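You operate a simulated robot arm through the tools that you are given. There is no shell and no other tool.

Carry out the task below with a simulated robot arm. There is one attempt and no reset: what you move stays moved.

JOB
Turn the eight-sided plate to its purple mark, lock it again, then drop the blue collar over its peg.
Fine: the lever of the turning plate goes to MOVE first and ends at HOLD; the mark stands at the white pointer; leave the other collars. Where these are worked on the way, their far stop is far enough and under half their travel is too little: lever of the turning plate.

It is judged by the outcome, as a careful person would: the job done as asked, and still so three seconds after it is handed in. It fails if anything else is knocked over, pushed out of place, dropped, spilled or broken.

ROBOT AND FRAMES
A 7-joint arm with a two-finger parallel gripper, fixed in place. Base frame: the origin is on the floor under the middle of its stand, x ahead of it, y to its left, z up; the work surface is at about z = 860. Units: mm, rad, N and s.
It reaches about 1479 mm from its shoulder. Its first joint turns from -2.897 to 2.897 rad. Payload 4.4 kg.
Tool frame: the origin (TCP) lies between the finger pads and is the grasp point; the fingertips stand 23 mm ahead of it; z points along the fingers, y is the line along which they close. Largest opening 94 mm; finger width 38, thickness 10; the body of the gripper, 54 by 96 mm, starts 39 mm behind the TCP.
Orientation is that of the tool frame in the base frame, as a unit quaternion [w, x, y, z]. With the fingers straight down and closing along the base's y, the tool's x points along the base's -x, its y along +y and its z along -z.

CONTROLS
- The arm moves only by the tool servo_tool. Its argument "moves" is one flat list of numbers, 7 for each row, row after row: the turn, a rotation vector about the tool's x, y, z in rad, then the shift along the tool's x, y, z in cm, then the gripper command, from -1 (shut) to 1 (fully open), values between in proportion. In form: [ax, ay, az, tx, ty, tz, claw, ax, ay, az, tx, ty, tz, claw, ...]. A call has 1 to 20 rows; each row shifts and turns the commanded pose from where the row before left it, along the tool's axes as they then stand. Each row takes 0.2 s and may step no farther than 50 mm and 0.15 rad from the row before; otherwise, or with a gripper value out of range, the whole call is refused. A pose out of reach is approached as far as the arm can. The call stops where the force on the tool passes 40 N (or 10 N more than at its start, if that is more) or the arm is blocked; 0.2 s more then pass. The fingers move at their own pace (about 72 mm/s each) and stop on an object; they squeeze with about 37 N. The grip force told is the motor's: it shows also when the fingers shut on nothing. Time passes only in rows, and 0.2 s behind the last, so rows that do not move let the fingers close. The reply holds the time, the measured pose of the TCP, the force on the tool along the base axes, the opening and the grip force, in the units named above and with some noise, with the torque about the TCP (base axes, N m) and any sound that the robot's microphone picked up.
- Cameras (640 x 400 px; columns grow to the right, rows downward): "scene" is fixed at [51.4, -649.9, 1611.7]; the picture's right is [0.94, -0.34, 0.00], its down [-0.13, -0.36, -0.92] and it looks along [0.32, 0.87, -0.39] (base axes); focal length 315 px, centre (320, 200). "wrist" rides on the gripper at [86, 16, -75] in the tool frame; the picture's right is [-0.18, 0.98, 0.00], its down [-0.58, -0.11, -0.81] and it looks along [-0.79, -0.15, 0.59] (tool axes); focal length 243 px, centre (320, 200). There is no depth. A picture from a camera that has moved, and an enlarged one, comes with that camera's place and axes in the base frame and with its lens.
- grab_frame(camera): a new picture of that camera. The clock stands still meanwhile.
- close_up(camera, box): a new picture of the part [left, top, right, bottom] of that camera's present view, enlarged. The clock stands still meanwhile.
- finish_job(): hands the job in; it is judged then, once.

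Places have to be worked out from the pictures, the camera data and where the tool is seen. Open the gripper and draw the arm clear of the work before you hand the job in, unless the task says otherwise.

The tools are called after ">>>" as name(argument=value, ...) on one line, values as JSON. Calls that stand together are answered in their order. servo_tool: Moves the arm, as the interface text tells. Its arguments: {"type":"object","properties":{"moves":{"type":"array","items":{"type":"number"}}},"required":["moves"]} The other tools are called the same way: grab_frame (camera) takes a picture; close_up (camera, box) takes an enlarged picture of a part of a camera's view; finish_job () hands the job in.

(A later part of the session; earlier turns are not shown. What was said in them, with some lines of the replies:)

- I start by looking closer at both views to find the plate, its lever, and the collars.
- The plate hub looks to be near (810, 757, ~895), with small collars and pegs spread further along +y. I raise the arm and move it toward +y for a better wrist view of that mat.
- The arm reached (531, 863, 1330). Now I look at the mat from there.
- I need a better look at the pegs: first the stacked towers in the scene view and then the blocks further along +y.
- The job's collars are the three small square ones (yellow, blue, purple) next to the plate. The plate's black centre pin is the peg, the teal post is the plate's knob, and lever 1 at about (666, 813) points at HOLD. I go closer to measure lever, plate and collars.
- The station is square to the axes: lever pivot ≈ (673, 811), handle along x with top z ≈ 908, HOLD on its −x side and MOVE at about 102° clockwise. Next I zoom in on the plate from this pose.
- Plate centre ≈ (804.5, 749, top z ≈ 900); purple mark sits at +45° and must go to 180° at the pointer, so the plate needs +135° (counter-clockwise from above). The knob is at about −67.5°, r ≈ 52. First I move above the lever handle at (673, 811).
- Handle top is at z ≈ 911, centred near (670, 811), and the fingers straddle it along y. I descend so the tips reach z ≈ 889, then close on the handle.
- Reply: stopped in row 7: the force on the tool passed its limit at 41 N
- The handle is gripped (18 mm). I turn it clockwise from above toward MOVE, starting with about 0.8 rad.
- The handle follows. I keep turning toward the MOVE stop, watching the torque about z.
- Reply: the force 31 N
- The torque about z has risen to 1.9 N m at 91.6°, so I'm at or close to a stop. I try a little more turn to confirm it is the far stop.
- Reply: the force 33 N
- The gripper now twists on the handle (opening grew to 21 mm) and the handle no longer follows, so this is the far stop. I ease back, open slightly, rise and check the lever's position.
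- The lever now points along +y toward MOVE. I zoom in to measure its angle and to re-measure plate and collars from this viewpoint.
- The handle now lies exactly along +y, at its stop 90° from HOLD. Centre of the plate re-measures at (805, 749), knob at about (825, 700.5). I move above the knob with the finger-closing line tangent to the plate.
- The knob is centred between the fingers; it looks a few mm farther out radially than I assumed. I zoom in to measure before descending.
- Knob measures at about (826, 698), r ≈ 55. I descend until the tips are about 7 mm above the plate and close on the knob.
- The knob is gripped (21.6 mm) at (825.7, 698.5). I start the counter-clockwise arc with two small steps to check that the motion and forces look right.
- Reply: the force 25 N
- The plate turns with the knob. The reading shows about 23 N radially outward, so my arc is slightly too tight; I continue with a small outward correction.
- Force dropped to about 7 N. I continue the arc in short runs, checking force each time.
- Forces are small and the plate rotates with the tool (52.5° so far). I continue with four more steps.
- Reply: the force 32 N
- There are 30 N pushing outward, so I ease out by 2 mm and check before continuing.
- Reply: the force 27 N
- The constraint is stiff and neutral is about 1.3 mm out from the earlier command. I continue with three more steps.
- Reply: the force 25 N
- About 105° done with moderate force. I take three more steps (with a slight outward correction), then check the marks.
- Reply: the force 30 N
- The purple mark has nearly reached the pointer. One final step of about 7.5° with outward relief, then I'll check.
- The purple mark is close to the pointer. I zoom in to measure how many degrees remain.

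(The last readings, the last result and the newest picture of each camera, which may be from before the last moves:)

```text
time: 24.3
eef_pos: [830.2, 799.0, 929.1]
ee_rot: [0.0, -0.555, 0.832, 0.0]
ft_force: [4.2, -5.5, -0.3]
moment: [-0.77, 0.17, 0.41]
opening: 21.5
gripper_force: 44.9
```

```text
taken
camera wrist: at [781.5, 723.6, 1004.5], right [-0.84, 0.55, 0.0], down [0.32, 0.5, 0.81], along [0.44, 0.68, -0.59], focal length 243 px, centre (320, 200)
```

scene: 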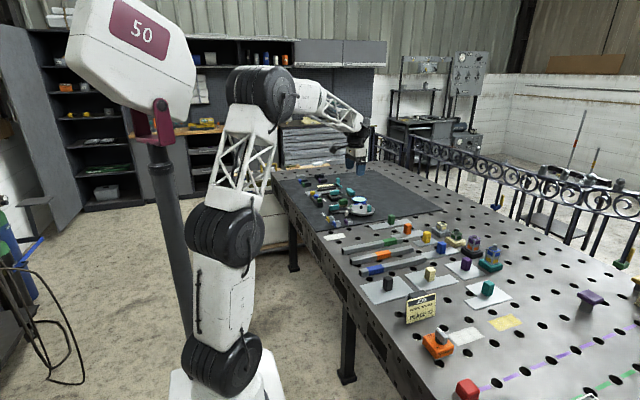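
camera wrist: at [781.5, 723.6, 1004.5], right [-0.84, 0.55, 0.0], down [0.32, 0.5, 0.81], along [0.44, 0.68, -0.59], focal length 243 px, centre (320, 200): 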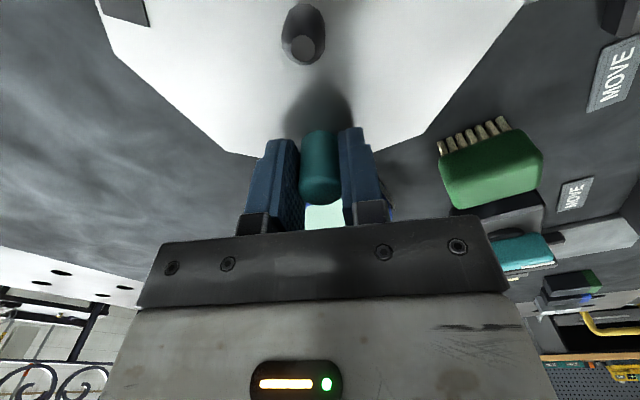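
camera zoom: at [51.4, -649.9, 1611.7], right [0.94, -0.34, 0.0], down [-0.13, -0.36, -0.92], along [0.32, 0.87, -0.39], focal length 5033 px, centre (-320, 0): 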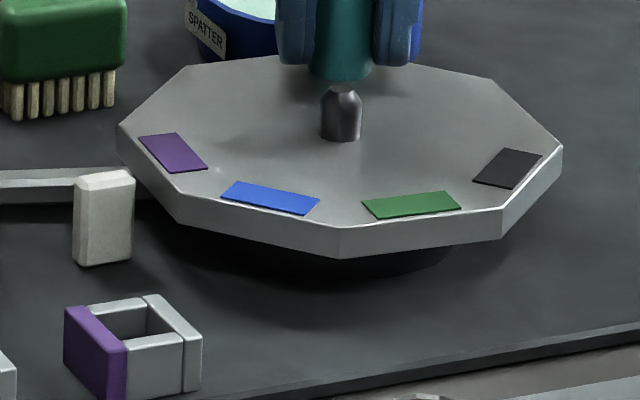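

Both visible octagon edges are tilted about 4.2° from square, so the plate needs about 4.2° more counter-clockwise (≈4 mm along the arc). I apply that and re-measure.

>>> servo_tool(moves=[0, 0, -0.073, 0.02, 0.42, 0, -1, 0, 0, 0, 0, 0, 0, -1, 0, 0, 0, 0, 0, 0, -1])

>>> close_up(camera="scene", box=[340, 200, 380, 225])

```text
time: 25.1
eef_pos: [825.8, 800.5, 929.8]
ee_rot: [0.001, -0.585, 0.811, 0.0]
ft_force: [22.5, 10.4, -15.7]
moment: [1.16, -0.43, 0.21]
opening: 21.7
gripper_force: 45.0
```

```text
16.00 times, centred on (360, 212) of scene
camera zoom: at [51.4, -649.9, 1611.7], right [0.94, -0.34, 0.0], down [-0.13, -0.36, -0.92], along [0.32, 0.87, -0.39], focal length 5033 px, centre (-320, 0)
```

zoom: 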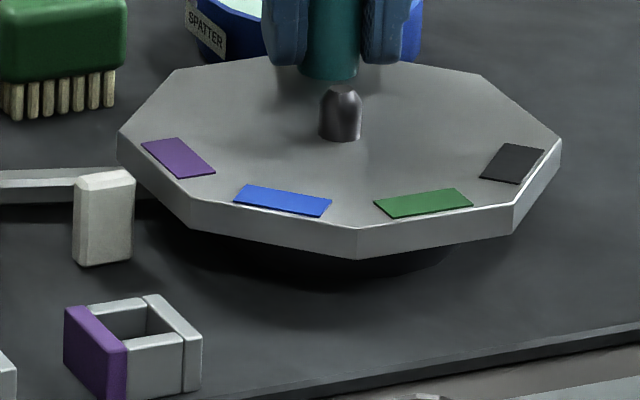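

The edges now read 0° and −1°, so the purple mark stands square at the pointer. I open the fingers, rise straight up and check that the plate stayed.

>>> servo_tool(moves=[0, 0, 0, 0, 0, 0, -0.2, 0, 0, 0, 0, 0, 0, -0.05, 0, 0, 0, 0, 0, 0, -0.05, 0, 0, 0, 0, 0, -2, -0.05, 0, 0, 0, 0, 0, -4, -0.05, 0, 0, 0, 0, 0, -4, -0.05, 0, 0, 0, 0, 0, -4, -0.05, 0, 0, 0, 0, 0, 0, -0.05])

>>> close_up(camera="scene", box=[340, 200, 380, 225])

>>> grab_frame(camera="wrist")

```text
time: 26.9
eef_pos: [827.4, 799.7, 1070.3]
ee_rot: [0.0, -0.585, 0.811, 0.0]
ft_force: [-0.5, 0.1, 0.6]
moment: [0.01, 0.04, 0.03]
opening: 44.4
gripper_force: 0.1
```

```text
16.00 times, centred on (360, 212) of scene
camera zoom: at [51.4, -649.9, 1611.7], right [0.94, -0.34, 0.0], down [-0.13, -0.36, -0.92], along [0.32, 0.87, -0.39], focal length 5033 px, centre (-320, 0)
```

zoom: 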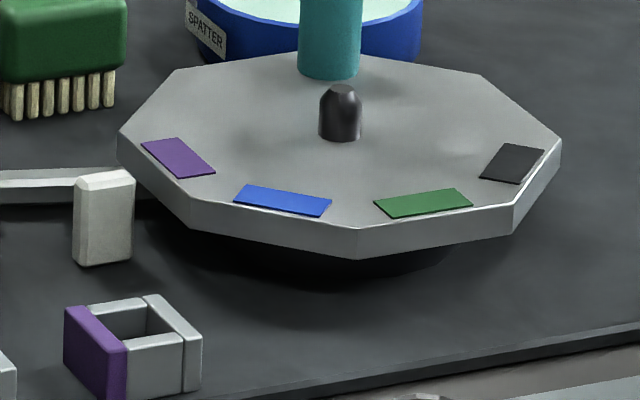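

```text
taken
camera wrist: at [783.2, 722.1, 1145.0], right [-0.87, 0.48, 0.0], down [0.29, 0.52, 0.81], along [0.39, 0.71, -0.59], focal length 243 px, centre (320, 200)
```

wrist: 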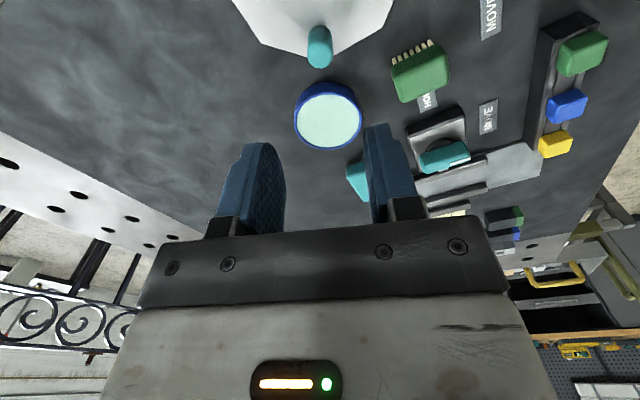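

The plate held its position (purple sits exactly where the grey mark stood before). Now I move back over the lever and turn the wrist to θ ≈ 90° so the fingers straddle the handle along x.

>>> servo_tool(moves=[0, 0, 0, 0.975, 3.82, 0, -0.05, 0, 0, 0, 0.975, 3.82, 0, -0.05, 0, 0, 0, 0.975, 3.82, 0, -0.05, 0, 0, 0, 0.975, 3.82, 0, -0.05])

>>> servo_tool(moves=[0, 0, 0.141, 0, 0, 0, -0.05, 0, 0, 0.141, 0, 0, 0, -0.05, 0, 0, 0.141, 0, 0, 0, -0.05, 0, 0, 0.141, 0, 0, 0, -0.05, 0, 0, 0.141, 0, 0, 0, -0.05, 0, 0, 0.141, 0, 0, 0, -0.05, 0, 0, 0.141, 0, 0, 0, -0.05, 0, 0, 0.141, 0, 0, 0, -0.05, 0, 0, 0.141, 0, 0, 0, -0.05, 0, 0, 0.141, 0, 0, 0, -0.05, 0, 0, 0.141, 0, 0, 0, -0.05, 0, 0, 0.141, 0, 0, 0, -0.05, 0, 0, 0.141, 0, 0, 0, -0.05, 0, 0, 0.141, 0, 0, 0, -0.05, 0, 0, 0.141, 0, 0, 0, -0.05, 0, 0, 0.141, 0, 0, 0, -0.05, 0, 0, 0.141, 0, 0, 0, -0.05, 0, 0, 0.141, 0, 0, 0, -0.05, 0, 0, 0.141, 0, 0, 0, -0.05, 0, 0, 0.141, 0, 0, 0, -0.05])

>>> grab_frame(camera="wrist")

```text
time: 27.9
eef_pos: [668.1, 809.8, 1069.3]
ee_rot: [0.0, -0.585, 0.811, 0.0]
ft_force: [-0.3, -0.1, -0.9]
moment: [-0.01, -0.08, 0.0]
opening: 44.6
gripper_force: 0.1
```

```text
time: 32.1
eef_pos: [667.7, 811.2, 1069.6]
ee_rot: [0.001, 0.707, 0.707, 0.001]
ft_force: [-0.4, 0.0, -0.5]
moment: [-0.03, -0.01, -0.04]
opening: 44.8
gripper_force: 0.1
```

```text
taken
camera wrist: at [684.2, 896.1, 1144.9], right [0.98, -0.18, 0.0], down [-0.11, -0.58, 0.81], along [-0.15, -0.79, -0.59], focal length 243 px, centre (320, 200)
```

wrist: 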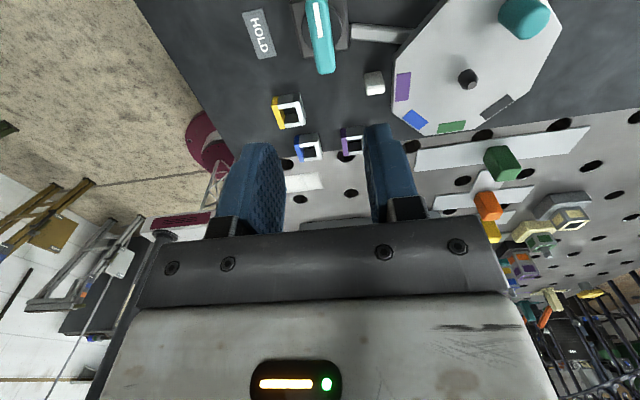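

Aligned at θ = 90° over the lever. I descend to the same height as before and close on the handle.

>>> servo_tool(moves=[0, 0, 0, 0, 0.3, 3.9, -0.05, 0, 0, 0, 0, 0, 3.9, -0.05, 0, 0, 0, 0, 0, 3.9, -0.05, 0, 0, 0, 0, 0, 2.0, -0.05, 0, 0, 0, 0, 0, 2.0, -0.05, 0, 0, 0, 0, 0, 0, -0.3, 0, 0, 0, 0, 0, 0, -0.5, 0, 0, 0, 0, 0, 0, -1, 0, 0, 0, 0, 0, 0, -1])

>>> grab_frame(camera="wrist")

```text
time: 34.1
eef_pos: [668.9, 810.4, 914.7]
ee_rot: [0.001, 0.707, 0.707, 0.0]
ft_force: [-10.7, -8.6, 3.6]
moment: [0.66, -0.18, 0.03]
opening: 17.7
gripper_force: 44.7
stopped in row 9: the force on the tool passed its limit at 42 N (the readings are from after the stop); the commanded pose is now the measured one
```

```text
taken
camera wrist: at [685.9, 895.3, 988.2], right [0.98, -0.18, 0.0], down [-0.11, -0.58, 0.81], along [-0.15, -0.79, -0.59], focal length 243 px, centre (320, 200)
```

wrist: 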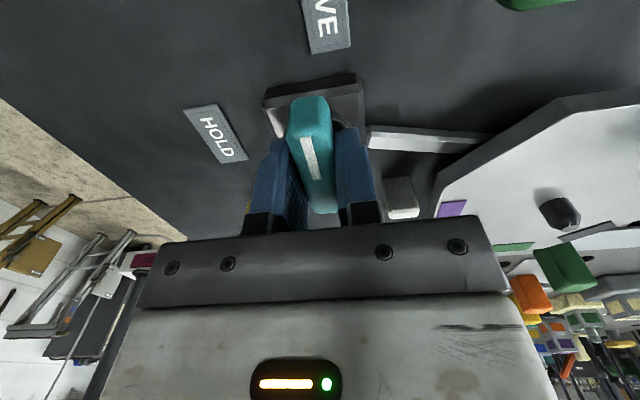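

Handle gripped (17.7 mm). I turn it back counter-clockwise toward HOLD, first 0.8 rad.

>>> servo_tool(moves=[0, 0, -0.1, 0, 0, 0, -1, 0, 0, -0.1, 0, 0, 0, -1, 0, 0, -0.1, 0, 0, 0, -1, 0, 0, -0.1, 0, 0, 0, -1, 0, 0, -0.1, 0, 0, 0, -1, 0, 0, -0.1, 0, 0, 0, -1, 0, 0, -0.1, 0, 0, 0, -1, 0, 0, -0.1, 0, 0, 0, -1])

```text
time: 35.5
eef_pos: [672.2, 810.2, 914.1]
ee_rot: [-0.001, 0.48, 0.877, 0.001]
ft_force: [10.0, 7.9, -4.3]
moment: [-0.04, 0.22, -0.04]
opening: 17.9
gripper_force: 44.8
stopped in row 6: the force on the tool passed its limit at 42 N (the readings are from after the stop); the commanded pose is now the measured one
```

A lateral force spike stopped the turn at θ ≈ 57° because I'm a little off the pivot; the pose has re-zeroed at (672.2, 810.2). I continue turning.

>>> servo_tool(moves=[0, 0, -0.1, 0, 0, 0, -1, 0, 0, -0.1, 0, 0, 0, -1, 0, 0, -0.1, 0, 0, 0, -1, 0, 0, -0.1, 0, 0, 0, -1, 0, 0, -0.1, 0, 0, 0, -1, 0, 0, 0, 0, 0, 0, -1])

```text
time: 36.4
eef_pos: [672.7, 810.9, 912.9]
ee_rot: [0.002, 0.344, 0.939, 0.001]
ft_force: [10.9, 10.3, -6.7]
moment: [-0.09, 0.64, -0.08]
opening: 17.8
gripper_force: 44.9
stopped in row 4: the force on the tool passed its limit at 42 N (the readings are from after the stop); the commanded pose is now the measured one
```

Force points to +x,+y, so I shift about 1.2 mm along the closing line to centre on the handle, then go on turning in smaller steps.

>>> servo_tool(moves=[0, 0, 0, 0, 0.12, 0, -1, 0, 0, 0, 0, 0, 0, -1])

```text
time: 37.0
eef_pos: [671.9, 810.2, 912.9]
ee_rot: [0.0, 0.343, 0.939, 0.001]
ft_force: [-14.9, -19.2, -0.5]
moment: [-1.08, -0.29, 0.05]
opening: 18.1
gripper_force: 45.0
```

That overshot slightly (now −24 N), so I take back 0.7 mm and continue turning in short runs.

>>> servo_tool(moves=[0, 0, 0, 0, -0.07, 0, -1, 0, 0, -0.1, 0, 0, 0, -1, 0, 0, -0.1, 0, 0, 0, -1, 0, 0, -0.1, 0, 0, 0, -1, 0, 0, 0, 0, 0, 0, -1])

```text
time: 38.2
eef_pos: [673.5, 811.4, 914.0]
ee_rot: [0.0, 0.2, 0.98, 0.001]
ft_force: [16.7, 27.2, -18.0]
moment: [-0.14, 0.87, -0.07]
opening: 17.8
gripper_force: 44.9
```

θ ≈ 23° with 31 N along the closing line; I correct by 0.9 mm and continue.

>>> servo_tool(moves=[0, 0, 0, 0, 0.09, 0, -1, 0, 0, -0.1, 0, 0, 0, -1, 0, 0, -0.1, 0, 0, 0, -1, 0, 0, 0, 0, 0, 0, -1])

```text
time: 39.2
eef_pos: [672.7, 811.5, 914.7]
ee_rot: [0.002, 0.101, 0.995, 0.002]
ft_force: [9.9, 6.4, -7.6]
moment: [-0.34, 1.41, 0.02]
opening: 17.7
gripper_force: 45.0
```

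θ ≈ 11.6° with low forces. I continue to the HOLD stop.

>>> servo_tool(moves=[0, 0, -0.1, 0, 0, 0, -1, 0, 0, -0.1, 0, 0, 0, -1, 0, 0, -0.04, 0, 0, 0, -1, 0, 0, 0, 0, 0, 0, -1])

>>> grab_frame(camera="wrist")

>>> close_up(camera="scene", box=[304, 175, 384, 225])

```text
time: 40.3
eef_pos: [670.6, 812.5, 913.1]
ee_rot: [0.002, -0.02, 1.0, 0.002]
ft_force: [7.2, 12.5, -5.7]
moment: [-0.36, -0.14, -1.85]
opening: 18.4
gripper_force: 44.5
stopped in row 4: the force on the tool passed its limit at 41 N (the readings are from after the stop); the commanded pose is now the measured one
```

```text
taken
camera wrist: at [584.9, 823.8, 988.2], right [0.15, 0.99, 0.0], down [0.58, -0.09, 0.81], along [0.8, -0.12, -0.59], focal length 243 px, centre (320, 200)
```

wrist: 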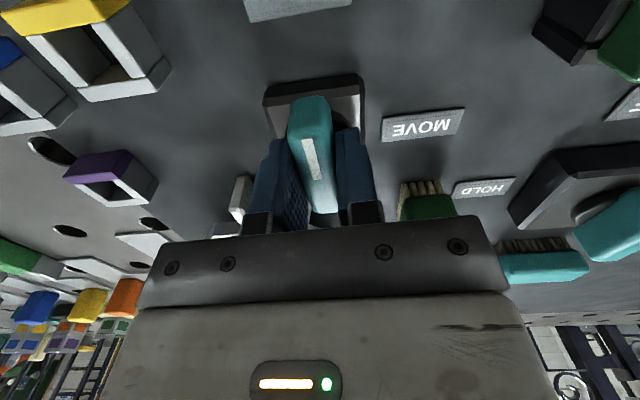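

```text
8.00 times, centred on (344, 200) of scene
camera zoom: at [51.4, -649.9, 1611.7], right [0.94, -0.34, 0.0], down [-0.13, -0.36, -0.92], along [0.32, 0.87, -0.39], focal length 2516 px, centre (128, 200)
```

zoom: 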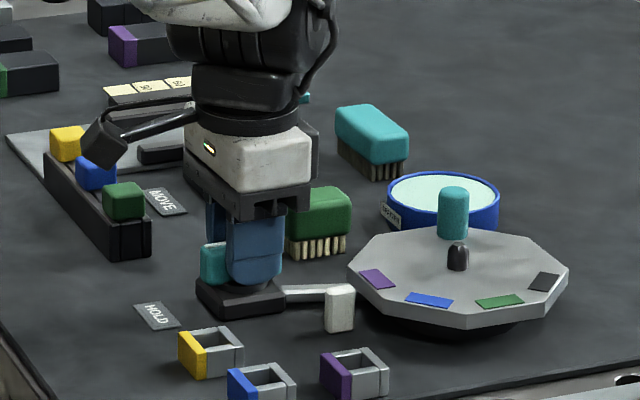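

The stop is reached at HOLD (−1.85 N m, handle back along −x). I release the handle, rise and verify.

>>> servo_tool(moves=[0, 0, 0.02, 0, 0, 0, -1, 0, 0, 0, 0, 0, 0, -0.2, 0, 0, 0, 0, 0, 0, -0.05, 0, 0, 0, 0, 0, 0, -0.05, 0, 0, 0, 0, 0, -3, -0.05, 0, 0, 0, 0, 0, -4, -0.05, 0, 0, 0, 0, 0, -4, -0.05, 0, 0, 0, 0, 0, -4, -0.05, 0, 0, 0, 0, 0, 0, -0.05])

>>> grab_frame(camera="wrist")

>>> close_up(camera="wrist", box=[240, 0, 400, 100])

>>> close_up(camera="scene", box=[320, 195, 384, 235])

```text
time: 42.3
eef_pos: [673.1, 810.5, 1066.4]
ee_rot: [0.0, -0.01, 1.0, 0.002]
ft_force: [-0.7, -0.3, -0.2]
moment: [0.0, 0.01, 0.01]
opening: 44.9
gripper_force: 0.0
```

```text
taken
camera wrist: at [585.4, 825.1, 1141.6], right [0.17, 0.99, 0.0], down [0.58, -0.1, 0.81], along [0.8, -0.13, -0.59], focal length 243 px, centre (320, 200)
```

wrist: 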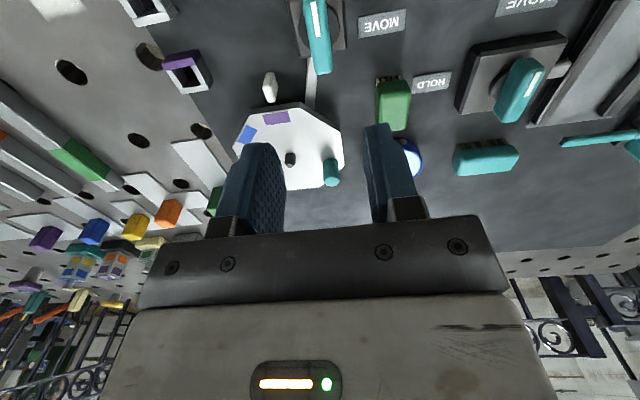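

```text
4.00 times, centred on (320, 50) of wrist
camera zoom: at [585.4, 825.1, 1141.6], right [0.17, 0.99, 0.0], down [0.58, -0.1, 0.81], along [0.8, -0.13, -0.59], focal length 970 px, centre (320, 800)
```

zoom: 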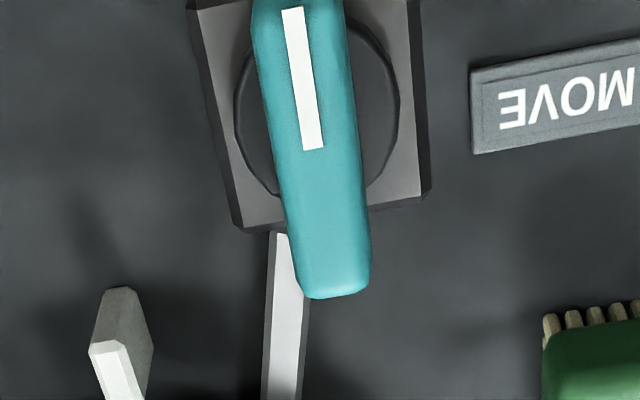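

```text
10.00 times, centred on (352, 215) of scene
camera zoom: at [51.4, -649.9, 1611.7], right [0.94, -0.34, 0.0], down [-0.13, -0.36, -0.92], along [0.32, 0.87, -0.39], focal length 3146 px, centre (0, 50)
```

zoom: 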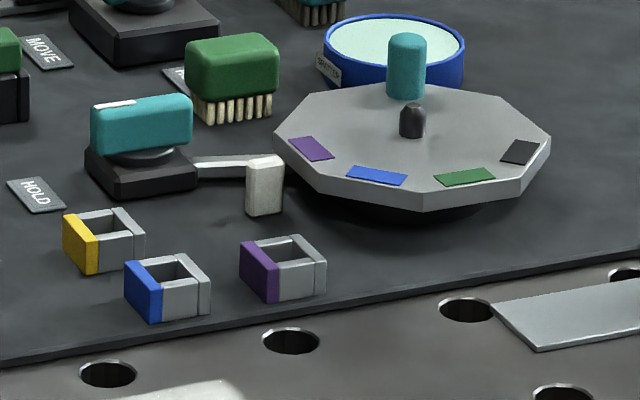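

Lever is back at HOLD and the purple mark still stands at the pointer. Next I move above the blue collar (estimated (624, 661)) and turn to θ = 90° so the fingers close along x, clear of the yellow and purple collars.

>>> servo_tool(moves=[0, 0, 0, 1.225, -3.74, 0, 0, 0, 0, 0, 1.225, -3.74, 0, 0, 0, 0, 0, 1.225, -3.74, 0, 0, 0, 0, 0, 1.225, -3.74, 0, 0, 0, 0, 0.1441, 0, 0, 0, 0, 0, 0, 0.1441, 0, 0, 0, 0, 0, 0, 0.1441, 0, 0, 0, 0, 0, 0, 0.1441, 0, 0, 0, 0, 0, 0, 0.1441, 0, 0, 0, 0, 0, 0, 0.1441, 0, 0, 0, 0, 0, 0, 0.1441, 0, 0, 0, 0, 0, 0, 0.1441, 0, 0, 0, 0, 0, 0, 0.1441, 0, 0, 0, 0, 0, 0, 0.1441, 0, 0, 0, 0, 0, 0, 0.1441, 0, 0, 0, 0, 0, 0, 0, 0, 0, 0, 0])

>>> grab_frame(camera="wrist")

>>> close_up(camera="wrist", box=[240, 0, 400, 100])

```text
time: 45.7
eef_pos: [626.1, 659.2, 1062.2]
ee_rot: [0.0, 0.707, 0.707, 0.002]
ft_force: [0.6, -0.5, 0.8]
moment: [0.01, 0.01, 0.01]
opening: 47.1
gripper_force: 0.0
```

```text
taken
camera wrist: at [641.7, 745.8, 1138.1], right [0.98, -0.18, 0.0], down [-0.11, -0.58, 0.8], along [-0.15, -0.79, -0.59], focal length 243 px, centre (320, 200)
```

wrist: 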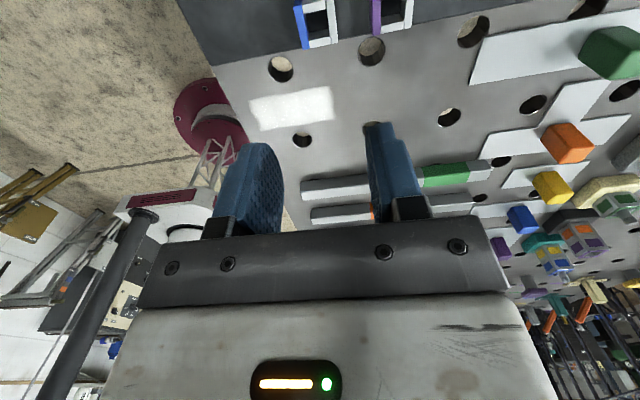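

```text
4.00 times, centred on (320, 50) of wrist
camera zoom: at [641.7, 745.8, 1138.1], right [0.98, -0.18, 0.0], down [-0.11, -0.58, 0.8], along [-0.15, -0.79, -0.59], focal length 970 px, centre (320, 800)
```

zoom: 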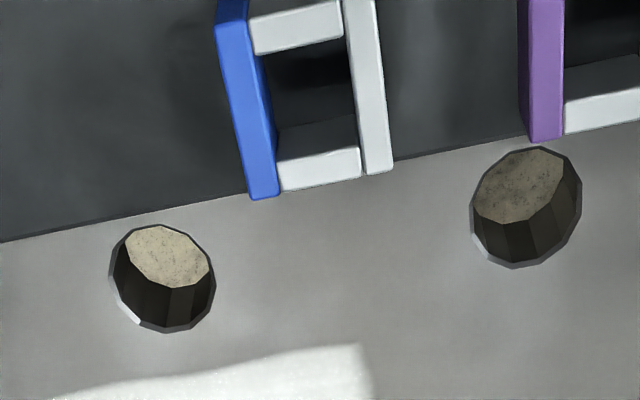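

The collar's y position isn't well pinned yet (661–666), so I back off in +y and lower a bit for a better view.

>>> servo_tool(moves=[0, 0, 0, 4, 0, 3, 0, 0, 0, 0, 3, 0, 3, 0, 0, 0, 0, 0, 0, 0, 0])

>>> close_up(camera="wrist", box=[240, 60, 400, 160])

>>> close_up(camera="scene", box=[320, 205, 360, 230])

```text
time: 46.5
eef_pos: [625.6, 731.2, 1005.2]
ee_rot: [-0.001, 0.706, 0.708, 0.002]
ft_force: [0.5, -0.1, 0.3]
moment: [0.02, 0.01, 0.0]
opening: 46.7
gripper_force: 0.1
```

```text
4.00 times, centred on (320, 110) of wrist
camera zoom: at [642.1, 817.4, 1080.5], right [0.98, -0.18, 0.0], down [-0.11, -0.58, 0.8], along [-0.14, -0.79, -0.59], focal length 970 px, centre (320, 560)
```

zoom: 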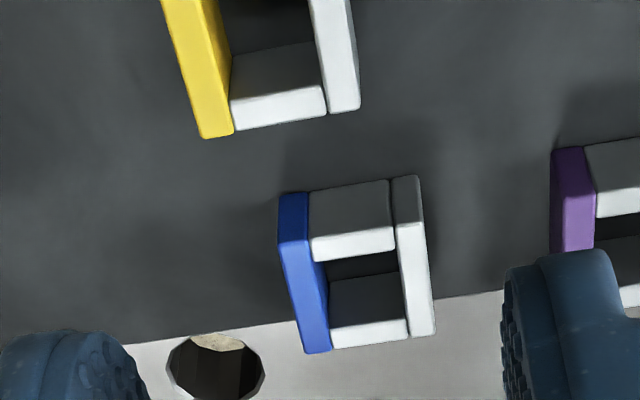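

```text
16.00 times, centred on (340, 218) of scene
camera zoom: at [51.4, -649.9, 1611.7], right [0.94, -0.34, 0.0], down [-0.13, -0.36, -0.92], along [0.32, 0.87, -0.39], focal length 5033 px, centre (0, -80)
```

zoom: 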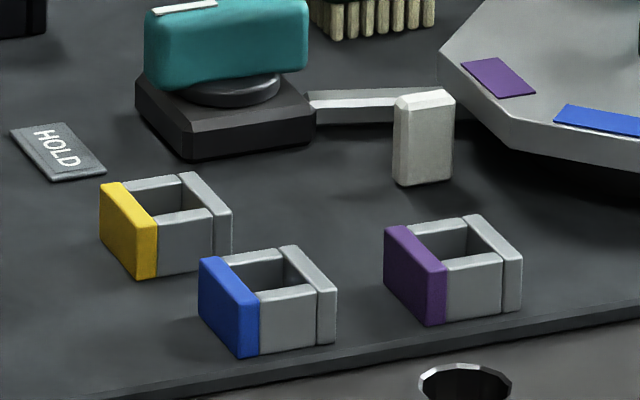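

Three wrist views and the scene view agree best with the collar's top at z ≈ 888 and centre (624.3, 666.7), about 34.5 mm square and 20 mm tall. I move right above it at z ≈ 950 to verify alignment.

>>> servo_tool(moves=[0, 0, 0, -3.22, -0.065, 2.6, 0.1, 0, 0, 0, -3.22, -0.065, 2.6, 0.1, 0, 0, 0, 0, 0, 0, 0.1, 0, 0, 0, 0, 0, 0, 0.1])

>>> grab_frame(camera="wrist")

>>> close_up(camera="wrist", box=[240, 50, 400, 150])

>>> close_up(camera="scene", box=[300, 190, 380, 240])

```text
time: 47.5
eef_pos: [623.7, 664.4, 953.1]
ee_rot: [-0.001, 0.706, 0.709, 0.002]
ft_force: [1.0, 0.7, 0.4]
moment: [0.01, 0.0, 0.02]
opening: 51.8
gripper_force: 0.1
```

```text
taken
camera wrist: at [640.1, 750.4, 1027.4], right [0.98, -0.18, 0.0], down [-0.11, -0.59, 0.8], along [-0.14, -0.79, -0.6], focal length 243 px, centre (320, 200)
```

wrist: 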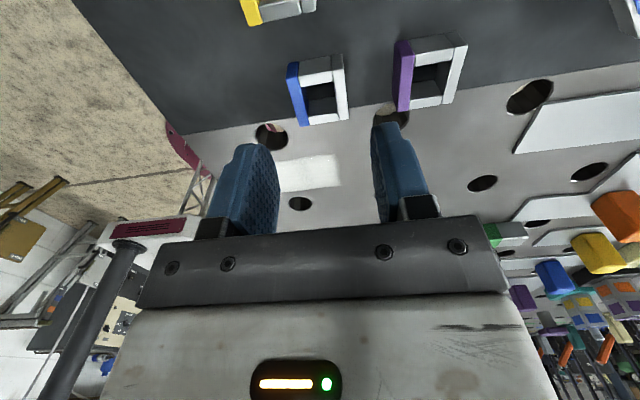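

```text
4.00 times, centred on (320, 100) of wrist
camera zoom: at [640.1, 750.4, 1027.4], right [0.98, -0.18, 0.0], down [-0.11, -0.59, 0.8], along [-0.14, -0.79, -0.6], focal length 970 px, centre (320, 600)
```

zoom: 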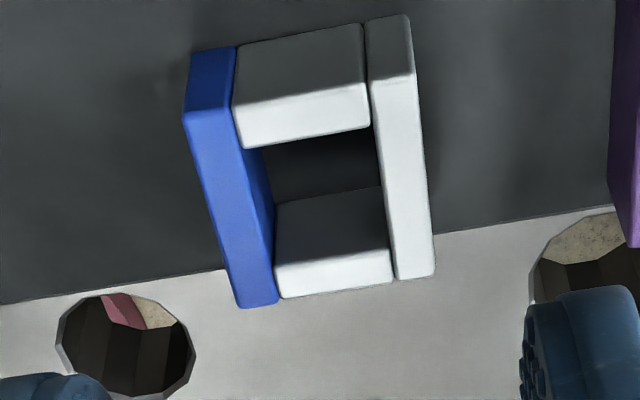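

```text
8.00 times, centred on (340, 215) of scene
camera zoom: at [51.4, -649.9, 1611.7], right [0.94, -0.34, 0.0], down [-0.13, -0.36, -0.92], along [0.32, 0.87, -0.39], focal length 2516 px, centre (160, 80)
```

zoom: 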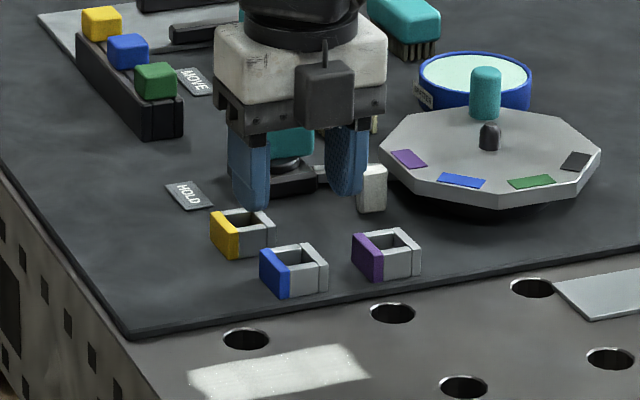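

Collar centre is confirmed at about (624.2, 667), right under the fingers. I descend to TCP z ≈ 896 (tips ~5 mm above the mat) and close gently.

>>> servo_tool(moves=[0, 0, 0, 0.25, 0.05, 2.0, 0.1, 0, 0, 0, 0, 0, 2.0, 0.1, 0, 0, 0, 0, 0, 1.7, 0.1, 0, 0, 0, 0, 0, 0, 0.1, 0, 0, 0, 0, 0, 0, -0.1, 0, 0, 0, 0, 0, 0, -0.2, 0, 0, 0, 0, 0, 0, -0.3, 0, 0, 0, 0, 0, 0, -0.6, 0, 0, 0, 0, 0, 0, -1])

>>> grab_frame(camera="wrist")

>>> close_up(camera="scene", box=[300, 190, 380, 240])

```text
time: 49.5
eef_pos: [625.8, 668.7, 897.0]
ee_rot: [0.0, 0.706, 0.708, 0.002]
ft_force: [0.0, 0.2, 0.8]
moment: [-0.02, -0.01, 0.01]
opening: 33.4
gripper_force: 37.4
```

```text
taken
camera wrist: at [640.9, 754.3, 971.2], right [0.98, -0.18, 0.0], down [-0.11, -0.59, 0.8], along [-0.14, -0.79, -0.6], focal length 243 px, centre (320, 200)
```

wrist: 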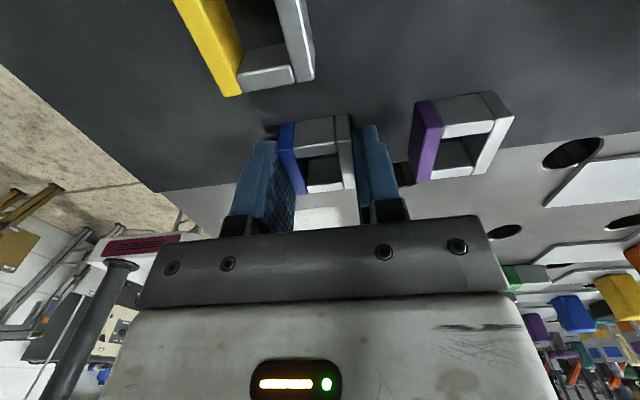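

```text
8.00 times, centred on (340, 215) of scene
camera zoom: at [51.4, -649.9, 1611.7], right [0.94, -0.34, 0.0], down [-0.13, -0.36, -0.92], along [0.32, 0.87, -0.39], focal length 2516 px, centre (160, 80)
```

zoom: 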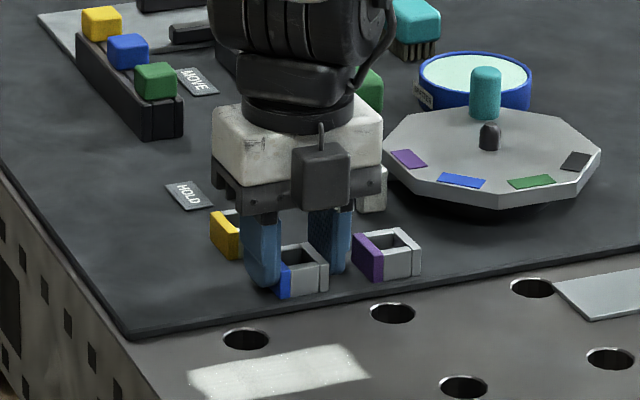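

The blue collar is held (33.4 mm). I lift it straight up 8 cm and inspect how it sits in the fingers.

>>> servo_tool(moves=[0, 0, 0, 0, 0, 0, -1, 0, 0, 0, 0, 0, -2, -1, 0, 0, 0, 0, 0, -3, -1, 0, 0, 0, 0, 0, -3, -1, 0, 0, 0, 0, 0, 0, -1])

>>> close_up(camera="wrist", box=[240, 110, 400, 210])

>>> close_up(camera="scene", box=[300, 180, 380, 230])

```text
time: 50.7
eef_pos: [625.3, 669.1, 973.8]
ee_rot: [0.0, 0.706, 0.708, 0.002]
ft_force: [0.2, -0.5, -1.6]
moment: [-0.01, -0.02, -0.06]
opening: 33.3
gripper_force: 36.7
```

```text
4.00 times, centred on (320, 160) of wrist
camera zoom: at [640.4, 754.2, 1049.2], right [0.98, -0.18, 0.0], down [-0.11, -0.58, 0.8], along [-0.14, -0.79, -0.59], focal length 970 px, centre (320, 360)
```

zoom: 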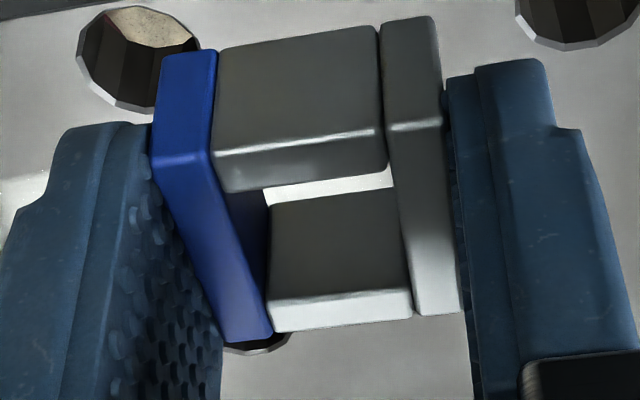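

```text
8.00 times, centred on (340, 205) of scene
camera zoom: at [51.4, -649.9, 1611.7], right [0.94, -0.34, 0.0], down [-0.13, -0.36, -0.92], along [0.32, 0.87, -0.39], focal length 2516 px, centre (160, 160)
```

zoom: 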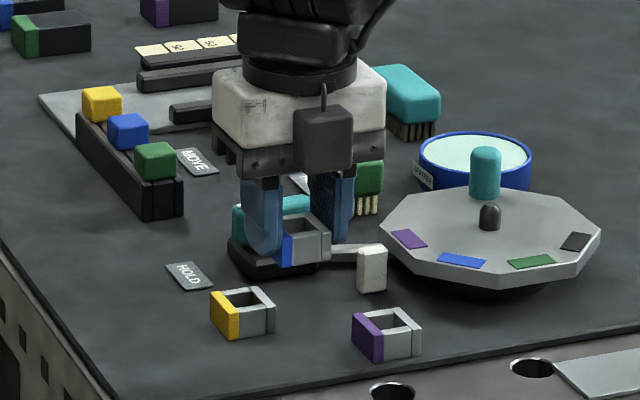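

The collar is held level, its centre about 1.5 mm to −y of the TCP. I carry it over the peg at about (805, 749), staying high (z ≈ 990), and look again.

>>> servo_tool(moves=[0, 0, 0, 1.62, 3.6, -0.32, -1, 0, 0, 0, 1.62, 3.6, -0.32, -1, 0, 0, 0, 1.62, 3.6, -0.32, -1, 0, 0, 0, 1.62, 3.6, -0.32, -1, 0, 0, 0, 1.62, 3.6, -0.32, -1, 0, 0, 0, 0, 0, 0, -1, 0, 0, 0, 0, 0, 0, -1])

>>> grab_frame(camera="wrist")

>>> close_up(camera="wrist", box=[240, 50, 400, 150])

>>> close_up(camera="scene", box=[320, 180, 400, 230])

```text
time: 52.3
eef_pos: [804.4, 752.6, 990.8]
ee_rot: [-0.001, 0.706, 0.708, 0.001]
ft_force: [0.1, 0.5, -0.7]
moment: [-0.02, 0.0, 0.0]
opening: 33.2
gripper_force: 36.6
```

```text
taken
camera wrist: at [821.3, 837.3, 1066.6], right [0.98, -0.18, 0.0], down [-0.11, -0.58, 0.8], along [-0.14, -0.79, -0.59], focal length 243 px, centre (320, 200)
```

wrist: 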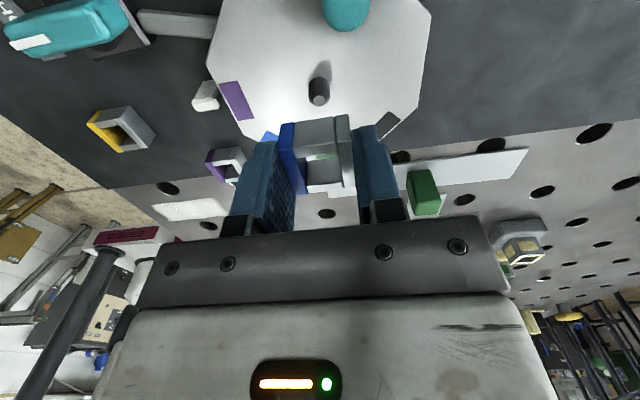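

```text
4.00 times, centred on (320, 100) of wrist
camera zoom: at [821.3, 837.3, 1066.6], right [0.98, -0.18, 0.0], down [-0.11, -0.58, 0.8], along [-0.14, -0.79, -0.59], focal length 970 px, centre (320, 600)
```

zoom: 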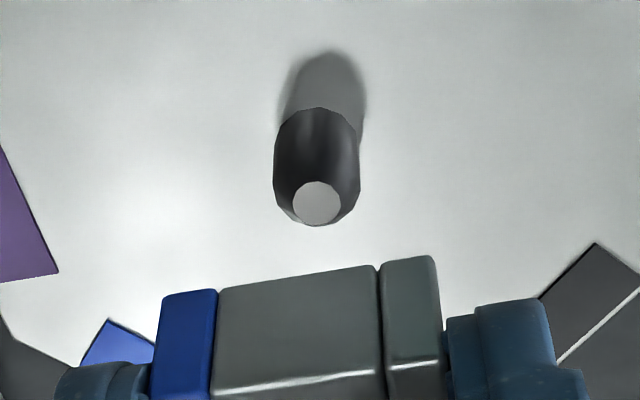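

```text
8.00 times, centred on (360, 205) of scene
camera zoom: at [51.4, -649.9, 1611.7], right [0.94, -0.34, 0.0], down [-0.13, -0.36, -0.92], along [0.32, 0.87, -0.39], focal length 2516 px, centre (0, 160)
```

zoom: 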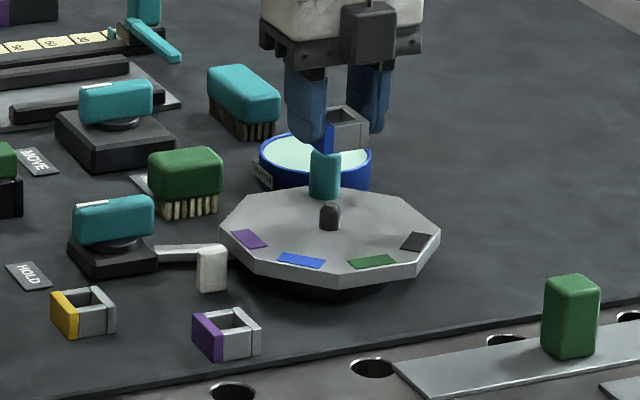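

The peg's column matches the collar's within 0.5 mm and it lies about 1 mm farther forward, well inside the ~3 mm clearance. I make that small correction and descend to just above the peg tip to check.

>>> servo_tool(moves=[0, 0, 0, -0.08, -0.05, 1.8, -1, 0, 0, 0, 0, 0, 1.7, -1, 0, 0, 0, 0, 0, 0, -1, 0, 0, 0, 0, 0, 0, -1])

>>> close_up(camera="wrist", box=[240, 90, 400, 190])

>>> close_up(camera="scene", box=[340, 190, 388, 220])

```text
time: 53.3
eef_pos: [804.2, 750.2, 956.1]
ee_rot: [-0.001, 0.706, 0.708, 0.002]
ft_force: [0.0, -0.5, -2.1]
moment: [-0.02, 0.02, -0.02]
opening: 33.5
gripper_force: 36.8
```

```text
4.00 times, centred on (320, 140) of wrist
camera zoom: at [820.7, 834.8, 1031.8], right [0.98, -0.18, 0.0], down [-0.11, -0.58, 0.8], along [-0.14, -0.79, -0.59], focal length 970 px, centre (320, 440)
```

zoom: 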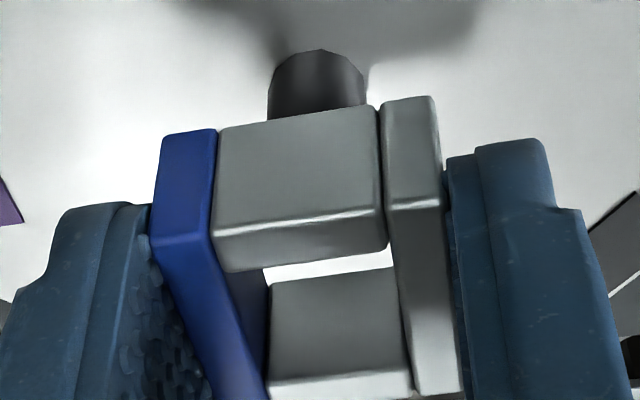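

```text
13.33 times, centred on (364, 205) of scene
camera zoom: at [51.4, -649.9, 1611.7], right [0.94, -0.34, 0.0], down [-0.13, -0.36, -0.92], along [0.32, 0.87, -0.39], focal length 4194 px, centre (-267, 133)
```

zoom: 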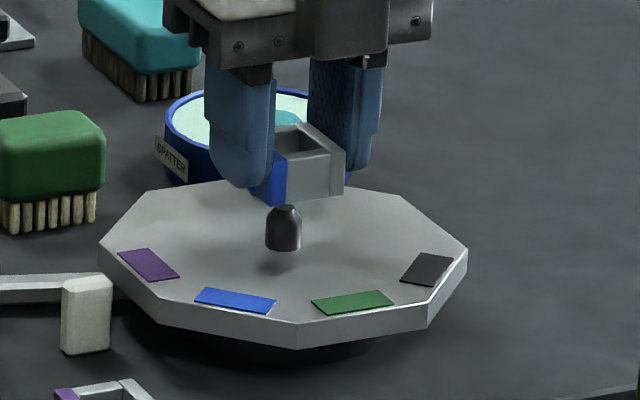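

From wrist and scene views the collar is within about 1–1.5 mm of centred; I nudge −0.8 mm in x and +0.3 mm in y, then lower it over the peg in small steps.

>>> servo_tool(moves=[0, 0, 0, 0.03, -0.08, 0.5, -1, 0, 0, 0, 0, 0, 0.5, -1, 0, 0, 0, 0, 0, 0.4, -1, 0, 0, 0, 0, 0, 0, -1])

>>> close_up(camera="wrist", box=[240, 110, 400, 210])

>>> close_up(camera="scene", box=[340, 190, 388, 220])

```text
time: 54.3
eef_pos: [804.8, 748.8, 943.6]
ee_rot: [0.001, 0.706, 0.708, 0.002]
ft_force: [0.7, -0.8, -0.9]
moment: [0.03, -0.03, 0.03]
opening: 33.1
gripper_force: 37.1
```

```text
4.00 times, centred on (320, 160) of wrist
camera zoom: at [820.0, 835.3, 1017.7], right [0.98, -0.18, 0.0], down [-0.11, -0.58, 0.8], along [-0.14, -0.79, -0.59], focal length 970 px, centre (320, 360)
```

zoom: 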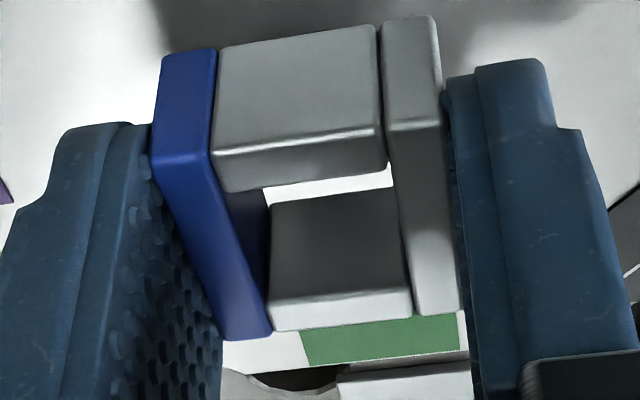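

```text
13.33 times, centred on (364, 205) of scene
camera zoom: at [51.4, -649.9, 1611.7], right [0.94, -0.34, 0.0], down [-0.13, -0.36, -0.92], along [0.32, 0.87, -0.39], focal length 4194 px, centre (-267, 133)
```

zoom: 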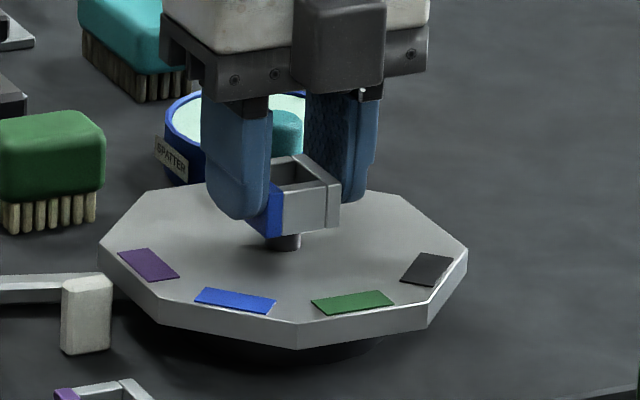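

No contact so far and both views show the collar centred on the peg. I lower the remaining distance to just above the plate.

>>> servo_tool(moves=[0, 0, 0, 0, 0, 0.4, -1, 0, 0, 0, 0, 0, 0.4, -1, 0, 0, 0, 0, 0, 0.3, -1, 0, 0, 0, 0, 0, 0, -1])

>>> close_up(camera="scene", box=[340, 190, 388, 220])

>>> close_up(camera="wrist", box=[240, 110, 400, 210])

```text
time: 55.3
eef_pos: [803.9, 749.6, 931.4]
ee_rot: [-0.001, 0.706, 0.708, 0.001]
ft_force: [-0.1, -0.9, -1.8]
moment: [-0.02, 0.0, -0.01]
opening: 33.3
gripper_force: 37.4
```

```text
13.33 times, centred on (364, 205) of scene
camera zoom: at [51.4, -649.9, 1611.7], right [0.94, -0.34, 0.0], down [-0.13, -0.36, -0.92], along [0.32, 0.87, -0.39], focal length 4194 px, centre (-267, 133)
```

zoom: 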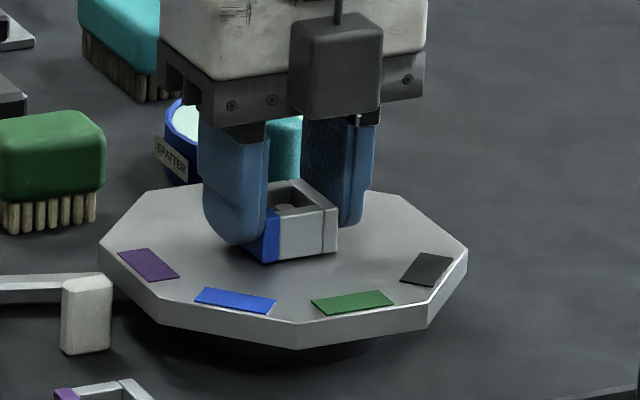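

```text
4.00 times, centred on (320, 160) of wrist
camera zoom: at [819.4, 835.7, 1006.6], right [0.98, -0.18, 0.0], down [-0.11, -0.59, 0.8], along [-0.14, -0.79, -0.6], focal length 970 px, centre (320, 360)
```

zoom: 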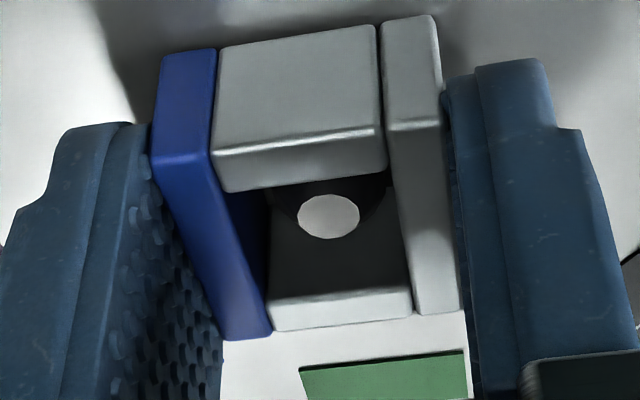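

The peg's tip is visible inside the collar's hole, well centred. I lower the last couple of millimetres to touch the plate.

>>> servo_tool(moves=[0, 0, 0, 0, 0, 0.1, -1, 0, 0, 0, 0, 0, 0.1, -1, 0, 0, 0, 0, 0, 0, -1])

```text
time: 56.1
eef_pos: [803.2, 750.5, 929.6]
ee_rot: [0.0, 0.706, 0.708, 0.003]
ft_force: [-0.1, -2.1, 6.9]
moment: [-0.18, 0.09, 0.02]
opening: 33.3
gripper_force: 37.2
```

A 7 N upward reaction shows the collar is on the plate. I open the fingers slowly and rise straight up.

>>> servo_tool(moves=[0, 0, 0, 0, 0, 0, -0.25, 0, 0, 0, 0, 0, 0, -0.1, 0, 0, 0, 0, 0, 0, 0.0, 0, 0, 0, 0, 0, 0, 0.0, 0, 0, 0, 0, 0, -1.5, 0.0, 0, 0, 0, 0, 0, -3, 0.0, 0, 0, 0, 0, 0, -4, 0.0, 0, 0, 0, 0, 0, -4, 0.0, 0, 0, 0, 0, 0, 0, 0.0])

>>> grab_frame(camera="wrist")

>>> close_up(camera="scene", box=[340, 195, 380, 220])

>>> close_up(camera="scene", box=[304, 185, 384, 235])

```text
time: 58.1
eef_pos: [807.4, 751.0, 1054.5]
ee_rot: [0.0, 0.706, 0.708, 0.002]
ft_force: [0.8, -0.4, -0.8]
moment: [-0.04, -0.03, 0.02]
opening: 46.9
gripper_force: 0.0
```

```text
taken
camera wrist: at [821.5, 836.7, 1130.3], right [0.98, -0.18, 0.0], down [-0.11, -0.59, 0.8], along [-0.14, -0.79, -0.6], focal length 243 px, centre (320, 200)
```

wrist: 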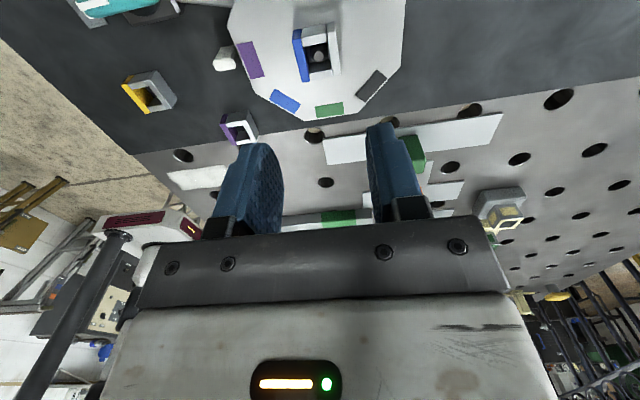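

```text
16.00 times, centred on (360, 208) of scene
camera zoom: at [51.4, -649.9, 1611.7], right [0.94, -0.34, 0.0], down [-0.13, -0.36, -0.92], along [0.32, 0.87, -0.39], focal length 5033 px, centre (-320, 80)
```

zoom: 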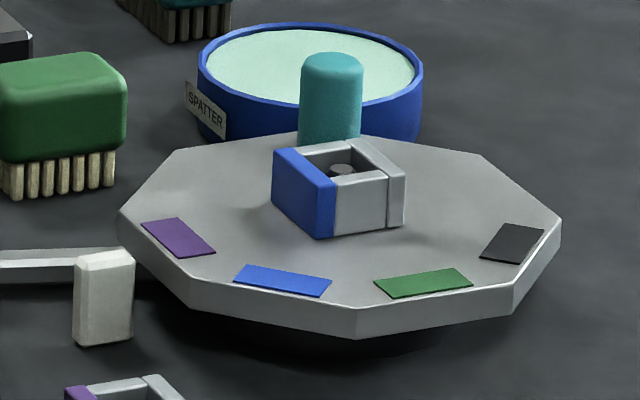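

```text
8.00 times, centred on (344, 210) of scene
camera zoom: at [51.4, -649.9, 1611.7], right [0.94, -0.34, 0.0], down [-0.13, -0.36, -0.92], along [0.32, 0.87, -0.39], focal length 2516 px, centre (128, 120)
```

zoom: 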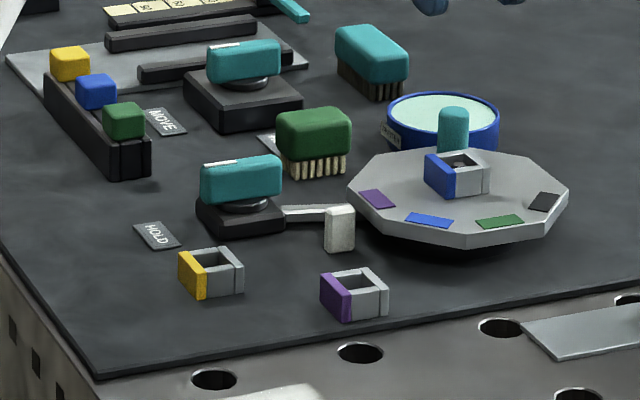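

The blue collar sits flat over the peg, purple stands at the pointer, the lever is at HOLD and the other collars are untouched. I open the gripper and draw the arm up and away.

>>> servo_tool(moves=[0, 0, 0, 0, 0, -4, 1, 0, 0, 0, 0, 0, -4, 1, 0, 0, 0, 0, 0, -4, 1, 0, 0, 0, 0, -2, -4, 1, 0, 0, 0, 0, -4, -2, 1, 0, 0, 0, 0, -4, 0, 1, 0, 0, 0, 0, -4, 0, 1, 0, 0, 0, 0, -4, 0, 1, 0, 0, 0, 0, 0, 0, 1, 0, 0, 0, 0, 0, 0, 1])

>>> grab_frame(camera="scene")

>>> close_up(camera="scene", box=[304, 185, 384, 235])

>>> grab_frame(camera="wrist")

```text
time: 60.3
eef_pos: [624.2, 748.3, 1234.6]
ee_rot: [-0.001, 0.706, 0.708, 0.002]
ft_force: [0.6, -0.3, -0.7]
moment: [0.02, 0.03, 0.0]
opening: 94.0
gripper_force: 0.1
```

```text
taken
```

scene: 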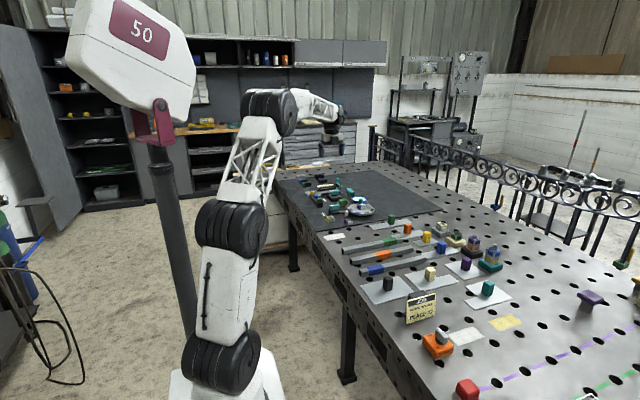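

```text
8.00 times, centred on (344, 210) of scene
camera zoom: at [51.4, -649.9, 1611.7], right [0.94, -0.34, 0.0], down [-0.13, -0.36, -0.92], along [0.32, 0.87, -0.39], focal length 2516 px, centre (128, 120)
```

zoom: 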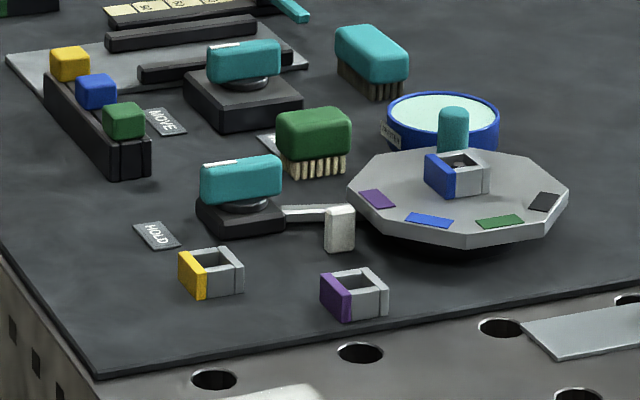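

```text
taken
camera wrist: at [638.5, 833.0, 1309.4], right [0.98, -0.18, 0.0], down [-0.11, -0.58, 0.8], along [-0.14, -0.79, -0.59], focal length 243 px, centre (320, 200)
```

wrist: 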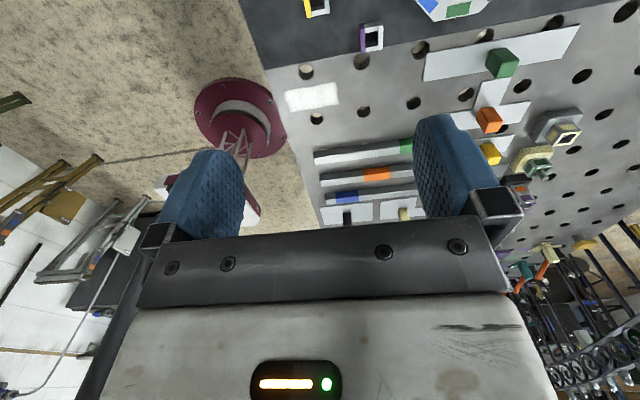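

The arm is clear with the gripper open. Purple is at the pointer, the lever is at HOLD, the blue collar is over the plate's peg and nothing else has moved, so I hand the job in.

>>> finish_job()

```text
The job is handed in.
```

The job is done and handed in; I haven't been told how it was judged.

- **Plate:** it is turned about 135° so the purple mark stands at the white pointer, to within about 1° in the last measurement. It did not shift when I released it.
- **Lever:** it went to its far stop at MOVE before the plate was turned, and it is back against its stop at HOLD.
- **Blue collar:** I took its peg to be the black pin in the middle of the plate. The collar sits flat on the plate over that pin.
- **Other collars:** the yellow and purple ones were not touched, and the last pictures show nothing else knocked over or moved.

The gripper is open and the arm is drawn up clear of the work.
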